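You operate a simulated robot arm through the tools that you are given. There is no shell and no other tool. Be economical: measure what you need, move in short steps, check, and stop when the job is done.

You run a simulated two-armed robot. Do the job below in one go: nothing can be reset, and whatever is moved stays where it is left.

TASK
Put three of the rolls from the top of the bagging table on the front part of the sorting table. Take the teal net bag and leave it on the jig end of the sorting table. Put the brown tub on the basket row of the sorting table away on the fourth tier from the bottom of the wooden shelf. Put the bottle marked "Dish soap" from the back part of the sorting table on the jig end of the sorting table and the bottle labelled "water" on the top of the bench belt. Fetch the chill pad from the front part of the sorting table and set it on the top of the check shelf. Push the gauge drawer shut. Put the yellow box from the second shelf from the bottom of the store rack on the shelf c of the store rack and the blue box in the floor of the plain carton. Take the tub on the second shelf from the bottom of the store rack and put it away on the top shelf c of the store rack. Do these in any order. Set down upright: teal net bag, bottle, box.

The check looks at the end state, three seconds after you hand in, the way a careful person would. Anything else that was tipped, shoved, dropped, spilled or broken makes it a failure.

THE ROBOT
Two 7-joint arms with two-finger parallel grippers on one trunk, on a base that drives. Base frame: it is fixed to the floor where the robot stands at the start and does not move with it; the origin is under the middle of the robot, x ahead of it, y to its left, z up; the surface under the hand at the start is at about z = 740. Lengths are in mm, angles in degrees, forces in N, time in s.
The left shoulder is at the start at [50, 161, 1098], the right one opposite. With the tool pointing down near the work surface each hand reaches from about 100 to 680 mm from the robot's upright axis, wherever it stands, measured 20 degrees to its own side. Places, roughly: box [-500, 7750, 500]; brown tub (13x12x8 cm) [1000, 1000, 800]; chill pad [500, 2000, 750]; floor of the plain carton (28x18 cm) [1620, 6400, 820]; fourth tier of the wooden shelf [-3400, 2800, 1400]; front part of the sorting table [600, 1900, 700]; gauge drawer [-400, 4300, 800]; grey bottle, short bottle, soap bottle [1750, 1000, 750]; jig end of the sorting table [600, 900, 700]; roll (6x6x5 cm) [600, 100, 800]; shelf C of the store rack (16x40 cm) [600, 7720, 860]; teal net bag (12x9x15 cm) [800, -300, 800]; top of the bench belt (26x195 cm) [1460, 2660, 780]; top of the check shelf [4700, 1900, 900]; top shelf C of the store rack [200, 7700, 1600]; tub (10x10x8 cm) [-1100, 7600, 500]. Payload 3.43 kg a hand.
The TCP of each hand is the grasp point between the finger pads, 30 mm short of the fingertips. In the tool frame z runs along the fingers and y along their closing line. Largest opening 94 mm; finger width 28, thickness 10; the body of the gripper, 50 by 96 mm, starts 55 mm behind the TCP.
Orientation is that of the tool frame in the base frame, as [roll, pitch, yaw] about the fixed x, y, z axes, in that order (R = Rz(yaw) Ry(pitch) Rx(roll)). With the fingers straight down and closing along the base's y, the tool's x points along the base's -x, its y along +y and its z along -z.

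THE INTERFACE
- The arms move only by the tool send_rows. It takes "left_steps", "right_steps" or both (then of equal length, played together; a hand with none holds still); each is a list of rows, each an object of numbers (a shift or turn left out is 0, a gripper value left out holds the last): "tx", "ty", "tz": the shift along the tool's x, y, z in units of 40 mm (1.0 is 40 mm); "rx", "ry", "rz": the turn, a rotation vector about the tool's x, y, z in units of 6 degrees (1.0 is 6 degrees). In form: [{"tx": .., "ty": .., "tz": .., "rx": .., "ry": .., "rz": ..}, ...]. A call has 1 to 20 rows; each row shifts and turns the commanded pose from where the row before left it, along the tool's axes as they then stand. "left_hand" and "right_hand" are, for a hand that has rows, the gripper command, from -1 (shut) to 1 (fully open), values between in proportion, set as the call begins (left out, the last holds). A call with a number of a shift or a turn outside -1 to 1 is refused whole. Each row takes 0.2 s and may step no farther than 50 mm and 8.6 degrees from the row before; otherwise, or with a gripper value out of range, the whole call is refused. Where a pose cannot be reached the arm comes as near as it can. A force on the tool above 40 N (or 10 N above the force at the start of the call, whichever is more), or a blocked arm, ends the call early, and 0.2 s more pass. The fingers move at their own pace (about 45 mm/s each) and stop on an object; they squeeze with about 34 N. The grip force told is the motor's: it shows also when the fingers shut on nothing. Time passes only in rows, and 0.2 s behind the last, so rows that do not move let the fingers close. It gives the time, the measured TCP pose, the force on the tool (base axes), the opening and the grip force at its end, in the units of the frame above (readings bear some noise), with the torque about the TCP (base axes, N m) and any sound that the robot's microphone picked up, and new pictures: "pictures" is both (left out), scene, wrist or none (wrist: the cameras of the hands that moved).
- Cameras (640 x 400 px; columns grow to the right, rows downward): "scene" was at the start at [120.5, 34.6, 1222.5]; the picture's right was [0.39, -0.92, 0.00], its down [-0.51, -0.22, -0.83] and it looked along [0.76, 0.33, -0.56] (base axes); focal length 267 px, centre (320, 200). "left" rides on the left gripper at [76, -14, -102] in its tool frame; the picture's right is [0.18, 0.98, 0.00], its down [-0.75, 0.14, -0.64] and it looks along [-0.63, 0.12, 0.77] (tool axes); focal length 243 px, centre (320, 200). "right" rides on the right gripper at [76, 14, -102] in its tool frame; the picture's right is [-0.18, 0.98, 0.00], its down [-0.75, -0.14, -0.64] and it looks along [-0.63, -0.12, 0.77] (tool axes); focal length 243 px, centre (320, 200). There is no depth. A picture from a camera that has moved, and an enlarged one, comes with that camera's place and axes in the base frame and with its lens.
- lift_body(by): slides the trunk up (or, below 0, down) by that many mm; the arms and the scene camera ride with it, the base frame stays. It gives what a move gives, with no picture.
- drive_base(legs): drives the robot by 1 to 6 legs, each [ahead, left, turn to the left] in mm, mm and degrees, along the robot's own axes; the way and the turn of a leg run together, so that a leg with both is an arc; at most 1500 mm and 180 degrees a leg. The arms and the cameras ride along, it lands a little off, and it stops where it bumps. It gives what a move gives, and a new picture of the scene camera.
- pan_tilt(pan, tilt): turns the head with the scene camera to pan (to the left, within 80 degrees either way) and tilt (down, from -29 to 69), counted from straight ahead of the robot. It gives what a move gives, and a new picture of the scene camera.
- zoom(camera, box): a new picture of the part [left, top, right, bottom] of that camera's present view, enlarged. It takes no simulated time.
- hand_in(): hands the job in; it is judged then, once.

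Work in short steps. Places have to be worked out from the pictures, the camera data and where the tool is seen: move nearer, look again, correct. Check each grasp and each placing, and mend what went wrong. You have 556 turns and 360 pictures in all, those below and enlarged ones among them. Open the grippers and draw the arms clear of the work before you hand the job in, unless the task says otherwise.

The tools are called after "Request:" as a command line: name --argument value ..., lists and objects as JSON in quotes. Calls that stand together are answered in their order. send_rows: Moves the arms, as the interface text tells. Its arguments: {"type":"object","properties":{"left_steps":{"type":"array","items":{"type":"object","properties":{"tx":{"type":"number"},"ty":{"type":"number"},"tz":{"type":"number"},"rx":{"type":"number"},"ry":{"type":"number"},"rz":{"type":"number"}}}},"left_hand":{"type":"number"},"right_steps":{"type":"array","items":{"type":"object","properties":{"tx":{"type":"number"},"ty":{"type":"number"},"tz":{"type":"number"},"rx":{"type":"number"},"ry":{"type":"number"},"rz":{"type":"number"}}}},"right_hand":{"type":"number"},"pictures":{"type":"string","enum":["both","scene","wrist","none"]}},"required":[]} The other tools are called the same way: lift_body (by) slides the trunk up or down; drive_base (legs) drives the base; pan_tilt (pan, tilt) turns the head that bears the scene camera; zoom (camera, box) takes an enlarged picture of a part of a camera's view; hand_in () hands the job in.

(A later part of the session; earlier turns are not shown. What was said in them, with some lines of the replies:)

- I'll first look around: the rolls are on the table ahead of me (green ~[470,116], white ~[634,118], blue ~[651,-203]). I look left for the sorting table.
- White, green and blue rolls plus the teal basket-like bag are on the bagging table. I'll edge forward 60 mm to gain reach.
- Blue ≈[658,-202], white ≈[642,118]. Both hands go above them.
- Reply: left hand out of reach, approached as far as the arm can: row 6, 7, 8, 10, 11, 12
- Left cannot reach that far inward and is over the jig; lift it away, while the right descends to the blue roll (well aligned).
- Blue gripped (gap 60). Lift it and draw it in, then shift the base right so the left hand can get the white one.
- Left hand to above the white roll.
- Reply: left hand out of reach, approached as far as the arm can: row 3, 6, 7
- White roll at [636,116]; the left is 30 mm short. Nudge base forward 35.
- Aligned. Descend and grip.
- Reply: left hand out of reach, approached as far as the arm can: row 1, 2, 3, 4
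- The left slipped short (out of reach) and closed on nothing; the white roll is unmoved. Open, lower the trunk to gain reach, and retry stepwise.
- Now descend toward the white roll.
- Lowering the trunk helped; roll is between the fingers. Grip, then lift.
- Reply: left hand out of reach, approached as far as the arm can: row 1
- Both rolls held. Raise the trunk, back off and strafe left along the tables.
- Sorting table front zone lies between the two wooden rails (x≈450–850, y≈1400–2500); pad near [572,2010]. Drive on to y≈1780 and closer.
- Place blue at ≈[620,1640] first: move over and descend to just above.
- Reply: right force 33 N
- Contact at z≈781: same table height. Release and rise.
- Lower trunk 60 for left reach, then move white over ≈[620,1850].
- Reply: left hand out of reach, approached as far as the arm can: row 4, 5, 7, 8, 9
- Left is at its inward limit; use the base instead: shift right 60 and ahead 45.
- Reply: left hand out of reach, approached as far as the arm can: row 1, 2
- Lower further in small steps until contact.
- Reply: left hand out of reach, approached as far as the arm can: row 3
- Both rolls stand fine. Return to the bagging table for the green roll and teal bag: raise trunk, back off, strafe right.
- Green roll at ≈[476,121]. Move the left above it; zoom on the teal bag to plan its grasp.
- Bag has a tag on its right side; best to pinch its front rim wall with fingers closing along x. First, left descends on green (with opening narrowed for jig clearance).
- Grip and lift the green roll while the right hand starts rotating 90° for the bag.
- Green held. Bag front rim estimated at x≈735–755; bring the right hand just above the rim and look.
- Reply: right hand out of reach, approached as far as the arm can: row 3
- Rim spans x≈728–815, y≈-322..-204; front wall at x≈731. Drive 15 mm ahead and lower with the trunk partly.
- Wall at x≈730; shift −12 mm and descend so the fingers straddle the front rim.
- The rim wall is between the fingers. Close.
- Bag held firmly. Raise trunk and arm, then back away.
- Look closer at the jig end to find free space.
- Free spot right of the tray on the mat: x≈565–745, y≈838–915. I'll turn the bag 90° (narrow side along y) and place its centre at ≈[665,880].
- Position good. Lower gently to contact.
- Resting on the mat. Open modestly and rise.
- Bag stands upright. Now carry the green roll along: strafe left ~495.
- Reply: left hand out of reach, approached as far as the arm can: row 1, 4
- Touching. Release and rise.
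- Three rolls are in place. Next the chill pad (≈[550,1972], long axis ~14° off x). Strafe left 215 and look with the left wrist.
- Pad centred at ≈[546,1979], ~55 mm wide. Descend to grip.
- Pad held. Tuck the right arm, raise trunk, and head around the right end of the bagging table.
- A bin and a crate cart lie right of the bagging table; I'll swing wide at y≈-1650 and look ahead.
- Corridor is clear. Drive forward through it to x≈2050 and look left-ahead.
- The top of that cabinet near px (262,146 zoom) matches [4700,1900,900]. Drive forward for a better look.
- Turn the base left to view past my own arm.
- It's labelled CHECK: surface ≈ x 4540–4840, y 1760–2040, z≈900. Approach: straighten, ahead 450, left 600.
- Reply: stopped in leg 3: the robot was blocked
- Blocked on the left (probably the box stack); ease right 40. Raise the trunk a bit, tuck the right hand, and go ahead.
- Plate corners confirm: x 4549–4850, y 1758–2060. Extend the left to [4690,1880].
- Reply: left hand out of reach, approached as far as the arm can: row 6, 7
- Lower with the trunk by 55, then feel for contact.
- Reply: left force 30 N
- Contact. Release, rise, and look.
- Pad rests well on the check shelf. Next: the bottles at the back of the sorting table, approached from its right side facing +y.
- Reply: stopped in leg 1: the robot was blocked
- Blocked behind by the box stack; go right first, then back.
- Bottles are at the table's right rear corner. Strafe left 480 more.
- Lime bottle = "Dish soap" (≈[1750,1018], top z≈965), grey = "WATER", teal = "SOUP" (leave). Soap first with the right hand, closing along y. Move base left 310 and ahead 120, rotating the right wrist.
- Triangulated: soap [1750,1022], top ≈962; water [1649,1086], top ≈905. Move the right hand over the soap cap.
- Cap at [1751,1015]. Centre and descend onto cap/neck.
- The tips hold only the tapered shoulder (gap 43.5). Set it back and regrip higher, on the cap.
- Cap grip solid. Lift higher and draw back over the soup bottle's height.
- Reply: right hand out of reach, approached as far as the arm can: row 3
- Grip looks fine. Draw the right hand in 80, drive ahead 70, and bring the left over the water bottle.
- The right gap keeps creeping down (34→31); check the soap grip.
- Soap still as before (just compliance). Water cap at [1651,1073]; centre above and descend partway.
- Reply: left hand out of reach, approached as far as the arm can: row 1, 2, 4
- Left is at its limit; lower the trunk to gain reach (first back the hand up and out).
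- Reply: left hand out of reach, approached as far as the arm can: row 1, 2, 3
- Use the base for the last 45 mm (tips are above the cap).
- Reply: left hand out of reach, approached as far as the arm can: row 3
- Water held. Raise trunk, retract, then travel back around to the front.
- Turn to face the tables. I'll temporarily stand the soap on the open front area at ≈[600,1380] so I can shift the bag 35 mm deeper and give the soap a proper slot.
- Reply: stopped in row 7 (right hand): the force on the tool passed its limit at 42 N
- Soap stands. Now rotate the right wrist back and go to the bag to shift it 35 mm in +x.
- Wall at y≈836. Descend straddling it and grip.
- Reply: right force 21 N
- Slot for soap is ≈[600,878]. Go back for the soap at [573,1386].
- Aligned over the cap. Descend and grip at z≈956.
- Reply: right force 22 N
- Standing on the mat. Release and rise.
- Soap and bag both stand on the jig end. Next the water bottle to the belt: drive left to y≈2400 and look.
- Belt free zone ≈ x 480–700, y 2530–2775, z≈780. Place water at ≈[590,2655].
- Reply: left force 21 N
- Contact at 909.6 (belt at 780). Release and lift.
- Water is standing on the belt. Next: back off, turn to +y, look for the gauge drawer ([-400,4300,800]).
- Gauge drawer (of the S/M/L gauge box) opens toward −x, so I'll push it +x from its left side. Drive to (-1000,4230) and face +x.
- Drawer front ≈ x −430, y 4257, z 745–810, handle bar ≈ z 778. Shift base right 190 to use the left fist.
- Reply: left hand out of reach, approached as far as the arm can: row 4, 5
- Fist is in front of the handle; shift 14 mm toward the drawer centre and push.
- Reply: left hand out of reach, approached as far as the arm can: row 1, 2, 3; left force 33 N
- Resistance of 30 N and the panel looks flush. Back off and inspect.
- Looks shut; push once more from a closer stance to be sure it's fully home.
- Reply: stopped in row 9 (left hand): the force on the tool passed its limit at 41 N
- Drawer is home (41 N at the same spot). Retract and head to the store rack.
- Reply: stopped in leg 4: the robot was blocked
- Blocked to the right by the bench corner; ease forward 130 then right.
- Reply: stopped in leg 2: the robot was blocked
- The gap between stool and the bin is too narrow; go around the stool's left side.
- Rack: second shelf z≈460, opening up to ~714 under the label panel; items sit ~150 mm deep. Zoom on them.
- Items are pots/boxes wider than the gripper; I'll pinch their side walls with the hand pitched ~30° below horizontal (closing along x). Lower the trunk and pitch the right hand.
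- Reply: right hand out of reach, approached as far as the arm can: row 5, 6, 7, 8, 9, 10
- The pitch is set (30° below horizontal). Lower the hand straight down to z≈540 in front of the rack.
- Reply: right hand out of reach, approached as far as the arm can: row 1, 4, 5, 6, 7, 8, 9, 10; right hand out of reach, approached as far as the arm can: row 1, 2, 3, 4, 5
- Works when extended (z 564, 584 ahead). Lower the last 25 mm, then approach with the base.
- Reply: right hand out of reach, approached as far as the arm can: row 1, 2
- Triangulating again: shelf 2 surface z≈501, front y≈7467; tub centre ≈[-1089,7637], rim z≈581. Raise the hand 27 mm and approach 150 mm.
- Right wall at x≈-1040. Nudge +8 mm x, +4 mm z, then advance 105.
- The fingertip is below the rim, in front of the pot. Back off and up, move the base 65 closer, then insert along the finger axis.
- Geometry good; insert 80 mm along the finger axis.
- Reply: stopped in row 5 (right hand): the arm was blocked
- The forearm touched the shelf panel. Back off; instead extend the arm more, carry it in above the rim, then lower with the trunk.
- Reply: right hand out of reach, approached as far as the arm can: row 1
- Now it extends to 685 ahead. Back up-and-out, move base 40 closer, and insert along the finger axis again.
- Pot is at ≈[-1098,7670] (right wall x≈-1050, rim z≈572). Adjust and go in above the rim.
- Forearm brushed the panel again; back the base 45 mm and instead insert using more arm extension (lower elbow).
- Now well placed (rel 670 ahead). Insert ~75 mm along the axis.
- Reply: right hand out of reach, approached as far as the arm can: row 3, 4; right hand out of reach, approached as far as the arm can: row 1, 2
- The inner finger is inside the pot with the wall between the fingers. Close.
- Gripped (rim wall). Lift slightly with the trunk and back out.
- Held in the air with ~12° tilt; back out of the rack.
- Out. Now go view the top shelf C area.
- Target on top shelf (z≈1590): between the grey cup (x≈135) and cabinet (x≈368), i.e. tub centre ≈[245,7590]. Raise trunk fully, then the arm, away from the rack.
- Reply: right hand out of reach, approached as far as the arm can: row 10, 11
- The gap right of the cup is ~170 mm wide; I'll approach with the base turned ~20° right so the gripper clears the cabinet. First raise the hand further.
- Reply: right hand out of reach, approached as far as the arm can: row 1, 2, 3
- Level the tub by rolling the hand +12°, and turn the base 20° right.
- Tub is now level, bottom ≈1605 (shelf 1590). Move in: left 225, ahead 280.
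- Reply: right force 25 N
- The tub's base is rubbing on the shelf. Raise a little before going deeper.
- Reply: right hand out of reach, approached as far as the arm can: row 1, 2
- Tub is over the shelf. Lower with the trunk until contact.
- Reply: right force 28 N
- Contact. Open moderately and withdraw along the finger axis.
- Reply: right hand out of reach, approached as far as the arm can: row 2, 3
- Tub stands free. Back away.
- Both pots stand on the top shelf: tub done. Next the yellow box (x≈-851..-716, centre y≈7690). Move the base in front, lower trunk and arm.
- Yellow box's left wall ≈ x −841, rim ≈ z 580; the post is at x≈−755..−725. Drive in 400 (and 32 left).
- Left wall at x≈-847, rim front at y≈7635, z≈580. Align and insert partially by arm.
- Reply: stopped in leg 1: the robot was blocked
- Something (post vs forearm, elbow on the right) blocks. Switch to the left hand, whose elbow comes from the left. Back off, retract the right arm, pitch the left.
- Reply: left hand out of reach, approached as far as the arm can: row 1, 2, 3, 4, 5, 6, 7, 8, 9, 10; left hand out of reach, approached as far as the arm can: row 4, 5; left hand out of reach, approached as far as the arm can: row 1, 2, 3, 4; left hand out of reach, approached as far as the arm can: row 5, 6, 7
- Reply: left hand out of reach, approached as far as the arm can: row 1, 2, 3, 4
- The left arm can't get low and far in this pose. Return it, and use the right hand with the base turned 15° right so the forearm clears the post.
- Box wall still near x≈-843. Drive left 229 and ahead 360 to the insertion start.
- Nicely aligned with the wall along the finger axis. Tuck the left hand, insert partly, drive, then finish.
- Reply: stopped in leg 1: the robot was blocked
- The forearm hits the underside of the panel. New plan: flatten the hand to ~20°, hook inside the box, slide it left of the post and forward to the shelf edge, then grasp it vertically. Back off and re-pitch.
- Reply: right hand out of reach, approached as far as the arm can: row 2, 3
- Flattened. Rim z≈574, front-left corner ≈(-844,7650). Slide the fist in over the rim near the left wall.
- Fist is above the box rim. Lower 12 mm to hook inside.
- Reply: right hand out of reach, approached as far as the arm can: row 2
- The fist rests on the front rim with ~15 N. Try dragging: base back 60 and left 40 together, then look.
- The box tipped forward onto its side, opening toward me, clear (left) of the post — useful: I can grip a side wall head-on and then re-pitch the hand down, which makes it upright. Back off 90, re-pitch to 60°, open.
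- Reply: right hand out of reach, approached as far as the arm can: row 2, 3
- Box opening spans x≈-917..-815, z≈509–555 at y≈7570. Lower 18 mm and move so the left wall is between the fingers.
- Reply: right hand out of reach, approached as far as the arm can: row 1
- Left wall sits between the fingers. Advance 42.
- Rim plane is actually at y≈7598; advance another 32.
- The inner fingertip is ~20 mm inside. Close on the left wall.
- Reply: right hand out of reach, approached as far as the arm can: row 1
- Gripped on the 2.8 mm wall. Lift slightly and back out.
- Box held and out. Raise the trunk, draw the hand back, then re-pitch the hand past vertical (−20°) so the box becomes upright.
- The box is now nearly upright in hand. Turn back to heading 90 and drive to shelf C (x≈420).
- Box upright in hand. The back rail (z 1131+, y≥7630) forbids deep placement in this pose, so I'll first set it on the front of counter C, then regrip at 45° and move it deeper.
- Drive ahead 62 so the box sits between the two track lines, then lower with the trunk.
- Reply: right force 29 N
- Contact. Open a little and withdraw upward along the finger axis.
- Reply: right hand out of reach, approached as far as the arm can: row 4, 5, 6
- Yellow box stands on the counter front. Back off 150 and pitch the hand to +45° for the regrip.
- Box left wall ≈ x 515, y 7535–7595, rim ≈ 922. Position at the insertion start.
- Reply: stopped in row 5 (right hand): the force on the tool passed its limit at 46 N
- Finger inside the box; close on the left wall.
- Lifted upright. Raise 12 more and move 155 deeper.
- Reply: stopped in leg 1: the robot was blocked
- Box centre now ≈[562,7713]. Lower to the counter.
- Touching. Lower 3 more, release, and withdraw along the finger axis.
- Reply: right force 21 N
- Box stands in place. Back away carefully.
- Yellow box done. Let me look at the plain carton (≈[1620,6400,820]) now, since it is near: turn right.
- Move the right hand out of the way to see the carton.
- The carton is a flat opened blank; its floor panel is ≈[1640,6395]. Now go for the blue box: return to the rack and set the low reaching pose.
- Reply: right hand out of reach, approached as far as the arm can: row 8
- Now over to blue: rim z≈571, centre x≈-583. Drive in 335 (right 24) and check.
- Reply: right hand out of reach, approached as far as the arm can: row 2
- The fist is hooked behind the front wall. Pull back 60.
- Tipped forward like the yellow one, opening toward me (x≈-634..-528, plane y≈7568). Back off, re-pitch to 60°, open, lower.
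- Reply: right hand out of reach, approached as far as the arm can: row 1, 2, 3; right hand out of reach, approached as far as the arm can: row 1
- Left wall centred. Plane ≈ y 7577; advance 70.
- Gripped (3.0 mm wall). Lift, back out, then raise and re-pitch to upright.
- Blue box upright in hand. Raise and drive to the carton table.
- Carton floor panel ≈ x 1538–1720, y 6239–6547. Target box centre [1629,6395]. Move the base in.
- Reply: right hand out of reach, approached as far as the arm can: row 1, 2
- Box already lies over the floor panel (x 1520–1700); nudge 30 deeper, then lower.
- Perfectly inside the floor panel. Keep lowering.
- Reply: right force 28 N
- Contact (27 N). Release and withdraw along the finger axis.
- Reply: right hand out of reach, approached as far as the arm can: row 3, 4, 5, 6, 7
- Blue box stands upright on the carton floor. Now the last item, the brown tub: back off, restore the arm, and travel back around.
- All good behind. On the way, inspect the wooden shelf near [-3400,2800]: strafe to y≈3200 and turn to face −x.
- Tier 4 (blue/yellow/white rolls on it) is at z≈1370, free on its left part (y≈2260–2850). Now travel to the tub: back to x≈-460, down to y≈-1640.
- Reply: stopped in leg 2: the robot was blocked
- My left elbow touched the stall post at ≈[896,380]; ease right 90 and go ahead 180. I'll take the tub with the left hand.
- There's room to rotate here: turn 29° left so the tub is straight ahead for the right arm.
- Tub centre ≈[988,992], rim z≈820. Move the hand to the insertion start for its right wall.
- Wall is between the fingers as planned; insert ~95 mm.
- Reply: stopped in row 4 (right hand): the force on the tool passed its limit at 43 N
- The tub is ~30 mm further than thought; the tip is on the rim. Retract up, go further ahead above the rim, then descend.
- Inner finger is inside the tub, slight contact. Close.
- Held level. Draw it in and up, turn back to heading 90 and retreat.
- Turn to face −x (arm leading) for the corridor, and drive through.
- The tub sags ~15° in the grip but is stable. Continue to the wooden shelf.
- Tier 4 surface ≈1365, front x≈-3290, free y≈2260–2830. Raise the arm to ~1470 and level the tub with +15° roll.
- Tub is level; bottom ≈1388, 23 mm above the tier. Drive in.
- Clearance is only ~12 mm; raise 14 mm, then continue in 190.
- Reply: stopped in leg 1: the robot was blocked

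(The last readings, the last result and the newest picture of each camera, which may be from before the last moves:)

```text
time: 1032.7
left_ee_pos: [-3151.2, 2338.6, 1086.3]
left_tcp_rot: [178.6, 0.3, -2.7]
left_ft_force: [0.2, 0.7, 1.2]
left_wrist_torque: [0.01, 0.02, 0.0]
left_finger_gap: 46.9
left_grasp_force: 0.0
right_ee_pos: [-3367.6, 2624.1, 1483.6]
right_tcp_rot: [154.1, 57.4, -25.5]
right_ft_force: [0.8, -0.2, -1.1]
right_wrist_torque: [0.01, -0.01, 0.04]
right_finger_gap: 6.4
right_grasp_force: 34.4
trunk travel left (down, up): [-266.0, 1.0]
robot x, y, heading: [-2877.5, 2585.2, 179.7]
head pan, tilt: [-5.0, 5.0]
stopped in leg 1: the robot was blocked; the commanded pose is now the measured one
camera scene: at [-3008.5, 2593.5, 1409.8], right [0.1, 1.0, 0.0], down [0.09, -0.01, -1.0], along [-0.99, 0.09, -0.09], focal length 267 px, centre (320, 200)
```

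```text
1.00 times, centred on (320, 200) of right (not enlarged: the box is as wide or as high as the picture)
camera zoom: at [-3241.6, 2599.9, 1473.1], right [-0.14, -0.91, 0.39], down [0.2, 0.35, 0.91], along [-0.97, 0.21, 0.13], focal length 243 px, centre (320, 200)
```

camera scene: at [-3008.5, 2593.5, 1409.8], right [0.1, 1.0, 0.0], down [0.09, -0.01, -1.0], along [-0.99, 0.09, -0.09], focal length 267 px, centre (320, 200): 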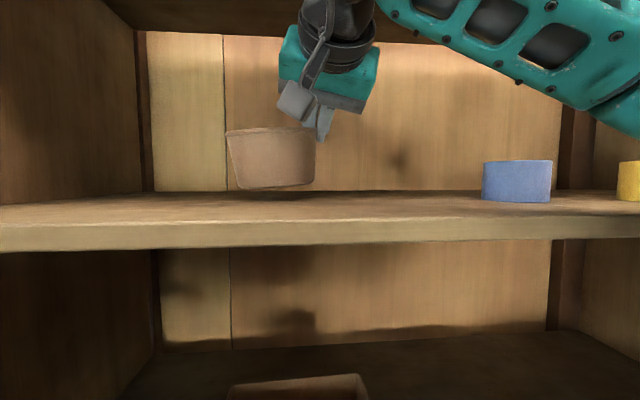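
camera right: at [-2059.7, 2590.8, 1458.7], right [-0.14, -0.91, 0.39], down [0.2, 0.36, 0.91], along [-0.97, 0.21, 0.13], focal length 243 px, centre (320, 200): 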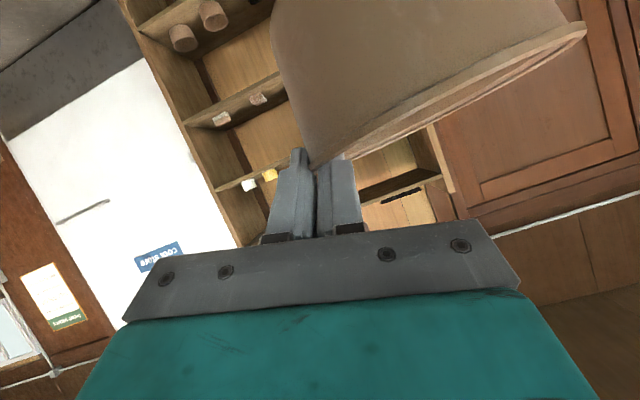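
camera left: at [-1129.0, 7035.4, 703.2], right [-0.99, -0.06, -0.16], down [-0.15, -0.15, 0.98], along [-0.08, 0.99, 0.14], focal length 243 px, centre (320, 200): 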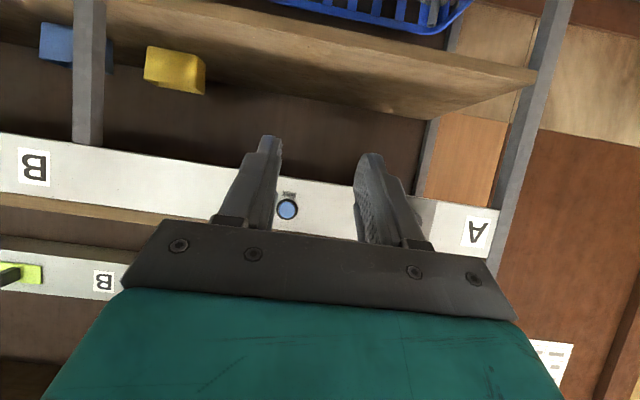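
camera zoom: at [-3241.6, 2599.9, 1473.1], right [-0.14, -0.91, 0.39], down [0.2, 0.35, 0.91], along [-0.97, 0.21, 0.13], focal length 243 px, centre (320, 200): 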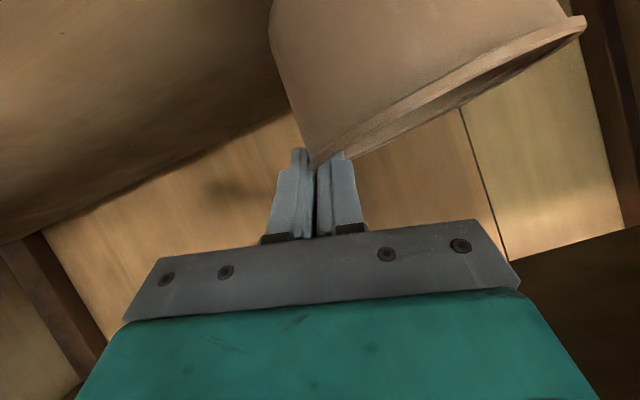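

Tub is over the shelf. Lower with the trunk.

Request:
lift_body --by -20

Request:
lift_body --by -8

```text
time: 1033.4
left_ee_pos: [-3151.8, 2338.7, 1065.6]
left_tcp_rot: [178.6, 0.3, -2.7]
left_ft_force: [-1.0, -0.2, 0.4]
left_wrist_torque: [-0.01, -0.03, -0.01]
left_finger_gap: 47.2
left_grasp_force: 0.1
right_ee_pos: [-3367.8, 2623.6, 1462.2]
right_tcp_rot: [154.2, 57.4, -25.4]
right_ft_force: [0.0, 0.6, 1.2]
right_wrist_torque: [-0.08, -0.06, -0.02]
right_finger_gap: 6.4
right_grasp_force: 34.1
trunk travel left (down, up): [-246.0, 21.0]
robot x, y, heading: [-2876.4, 2584.2, 179.5]
head pan, tilt: [-5.0, 5.0]
```

```text
time: 1033.9
left_ee_pos: [-3150.4, 2340.7, 1059.2]
left_tcp_rot: [178.6, 0.5, -2.8]
left_ft_force: [0.3, -0.3, -0.7]
left_wrist_torque: [-0.02, -0.02, -0.01]
left_finger_gap: 46.9
left_grasp_force: 0.0
right_ee_pos: [-3366.9, 2627.0, 1458.2]
right_tcp_rot: [153.2, 57.7, -26.6]
right_ft_force: [-3.1, 7.8, 23.4]
right_wrist_torque: [-0.11, -0.16, 0.07]
right_finger_gap: 6.6
right_grasp_force: 34.0
trunk travel left (down, up): [-238.0, 29.0]
robot x, y, heading: [-2872.7, 2587.8, 179.5]
head pan, tilt: [-5.0, 5.0]
```

Contact (23 N). Open moderately and look.

Request:
send_rows --right_steps '[{"tz": 0}, {"tz": 0}, {"tz": 0}]' --right_hand -0.15 --pictures "both"

```text
time: 1034.7
left_ee_pos: [-3150.3, 2338.3, 1056.1]
left_tcp_rot: [178.8, 0.5, -2.7]
left_ft_force: [-0.1, 0.3, 0.4]
left_wrist_torque: [0.0, -0.02, -0.02]
left_finger_gap: 46.9
left_grasp_force: 0.1
right_ee_pos: [-3368.3, 2624.1, 1453.2]
right_tcp_rot: [154.3, 57.3, -25.3]
right_ft_force: [0.2, -1.0, 0.4]
right_wrist_torque: [0.01, -0.02, 0.0]
right_finger_gap: 40.1
right_grasp_force: 0.1
trunk travel left (down, up): [-238.0, 29.0]
robot x, y, heading: [-2875.0, 2587.8, 179.6]
head pan, tilt: [-5.0, 5.0]
camera scene: at [-3009.4, 2593.5, 1381.6], right [0.1, 1.0, 0.0], down [0.09, -0.01, -1.0], along [-0.99, 0.09, -0.09], focal length 267 px, centre (320, 200)
camera right: at [-3242.5, 2599.8, 1444.5], right [-0.14, -0.91, 0.38], down [0.2, 0.35, 0.91], along [-0.97, 0.21, 0.13], focal length 243 px, centre (320, 200)
```

scene: 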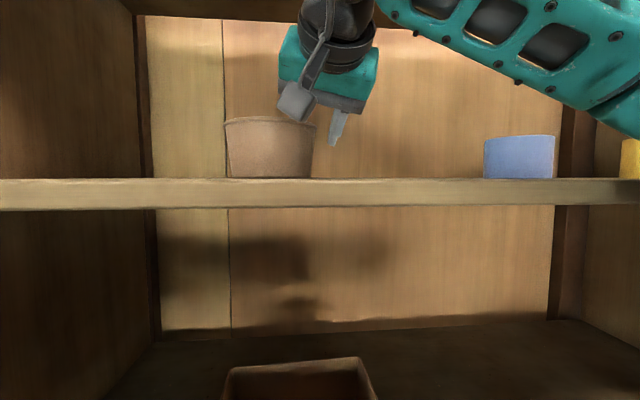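
right: 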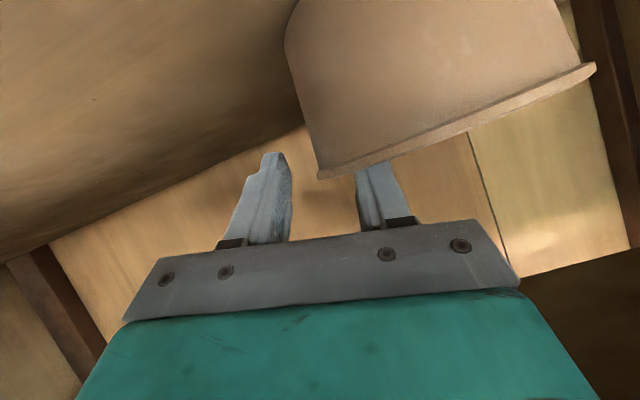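

Tub stands. Withdraw along the finger axis.

Request:
send_rows --right_steps '[{"tz": -0.35}, {"tz": -0.45}, {"tz": -0.5}, {"tz": -0.5}, {"tz": -0.5}]' --pictures "both"

```text
time: 1035.9
left_ee_pos: [-3151.6, 2340.5, 1057.8]
left_tcp_rot: [178.7, 0.4, -2.8]
left_ft_force: [0.1, 0.7, 0.4]
left_wrist_torque: [0.02, 0.0, -0.01]
left_finger_gap: 46.9
left_grasp_force: 0.0
right_ee_pos: [-3287.7, 2630.7, 1499.4]
right_tcp_rot: [154.2, 57.4, -25.4]
right_ft_force: [-0.2, 0.4, -0.7]
right_wrist_torque: [0.01, 0.0, -0.01]
right_finger_gap: 39.9
right_grasp_force: 0.0
trunk travel left (down, up): [-238.0, 29.0]
robot x, y, heading: [-2878.2, 2587.5, 179.5]
head pan, tilt: [-5.0, 5.0]
camera scene: at [-3008.9, 2593.5, 1381.8], right [0.1, 1.0, 0.0], down [0.09, -0.01, -1.0], along [-0.99, 0.09, -0.09], focal length 267 px, centre (320, 200)
camera right: at [-3161.2, 2606.3, 1489.7], right [-0.14, -0.91, 0.39], down [0.2, 0.36, 0.91], along [-0.97, 0.21, 0.13], focal length 243 px, centre (320, 200)
```

scene: 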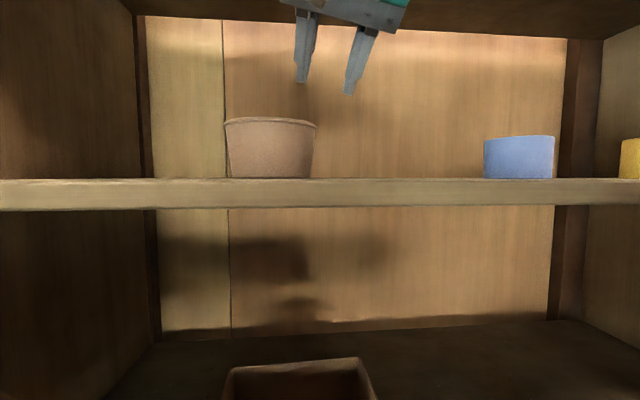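
right: 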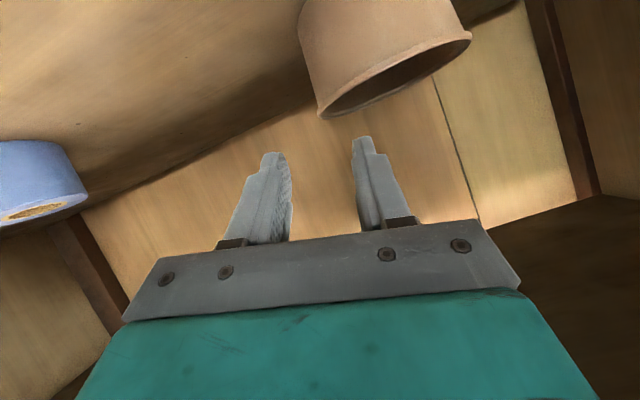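

Tub stands on the fourth tier. Back away, open the grippers.

Request:
drive_base --legs '[[-600, 0, 0]]'

Request:
send_rows --left_steps '[{"tz": 0}, {"tz": 0}, {"tz": 0}]' --right_steps '[{"tz": 0}, {"tz": 0}, {"tz": 0}]' --left_hand 1 --right_hand 1 --pictures "scene"

```text
time: 1039.3
left_ee_pos: [-2549.9, 2334.4, 1058.1]
left_tcp_rot: [178.7, 0.4, -2.9]
left_ft_force: [-1.0, 0.3, 0.1]
left_wrist_torque: [-0.03, 0.01, 0.01]
left_finger_gap: 46.8
left_grasp_force: 0.1
right_ee_pos: [-2686.3, 2625.2, 1498.9]
right_tcp_rot: [154.2, 57.3, -25.5]
right_ft_force: [-0.4, -1.2, -0.4]
right_wrist_torque: [0.05, 0.0, -0.03]
right_finger_gap: 39.8
right_grasp_force: 0.0
trunk travel left (down, up): [-238.0, 29.0]
robot x, y, heading: [-2276.7, 2581.0, 179.5]
head pan, tilt: [-5.0, 5.0]
camera scene: at [-2406.9, 2588.2, 1381.7], right [0.1, 1.0, 0.0], down [0.09, -0.01, -1.0], along [-0.99, 0.1, -0.09], focal length 267 px, centre (320, 200)
```

scene: 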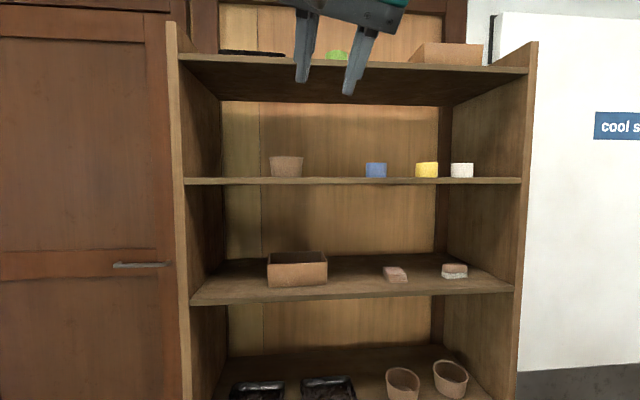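

```text
time: 1040.1
left_ee_pos: [-2550.4, 2334.1, 1057.6]
left_tcp_rot: [178.7, 0.4, -2.8]
left_ft_force: [-1.1, -0.1, -0.4]
left_wrist_torque: [-0.01, -0.02, 0.03]
left_finger_gap: 94.1
left_grasp_force: 0.1
right_ee_pos: [-2686.1, 2627.2, 1499.7]
right_tcp_rot: [154.2, 57.3, -25.5]
right_ft_force: [-0.3, 0.7, 0.5]
right_wrist_torque: [-0.06, 0.01, 0.0]
right_finger_gap: 93.9
right_grasp_force: 0.1
trunk travel left (down, up): [-238.0, 29.0]
robot x, y, heading: [-2276.5, 2581.6, 179.5]
head pan, tilt: [-5.0, 5.0]
camera scene: at [-2407.3, 2588.2, 1381.7], right [0.1, 1.0, 0.0], down [0.09, -0.01, -1.0], along [-0.99, 0.1, -0.09], focal length 267 px, centre (320, 200)
```

scene: 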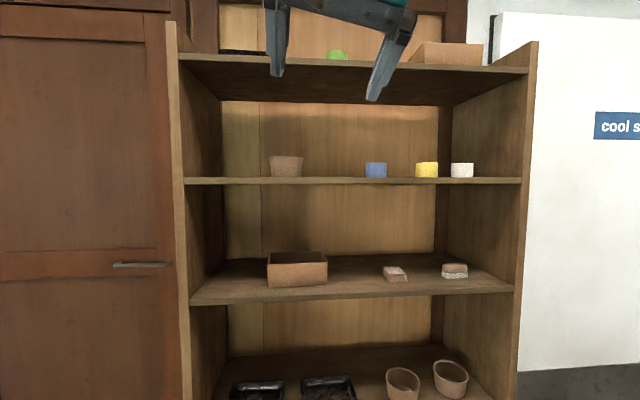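

The brown tub stands upright on the fourth tier, and every task step is placed. The grippers are open and clear, so I'm handing in.

Request:
hand_in

```text
The job is handed in.
```

I finished every item on the list and handed the job in. I checked each placement in the pictures as I made it, but I didn't do a last round of all the stations before handing in.

Several contacts could count against the result:
- **Yellow and blue boxes:** both tipped onto their sides while I was sliding them out of the second shelf. I set both upright where they belong.
- **Bumps while driving:** the robot stopped against the cardboard stack by the check shelf, the stool and the bin or bench near the gauge drawer, and a stall post. The stack was still standing in later pictures, and I saw nothing knocked over. I did not look closely at the others.
- **Rack panel:** the right forearm pressed against the underside of the label panel a few times while I was reaching in.
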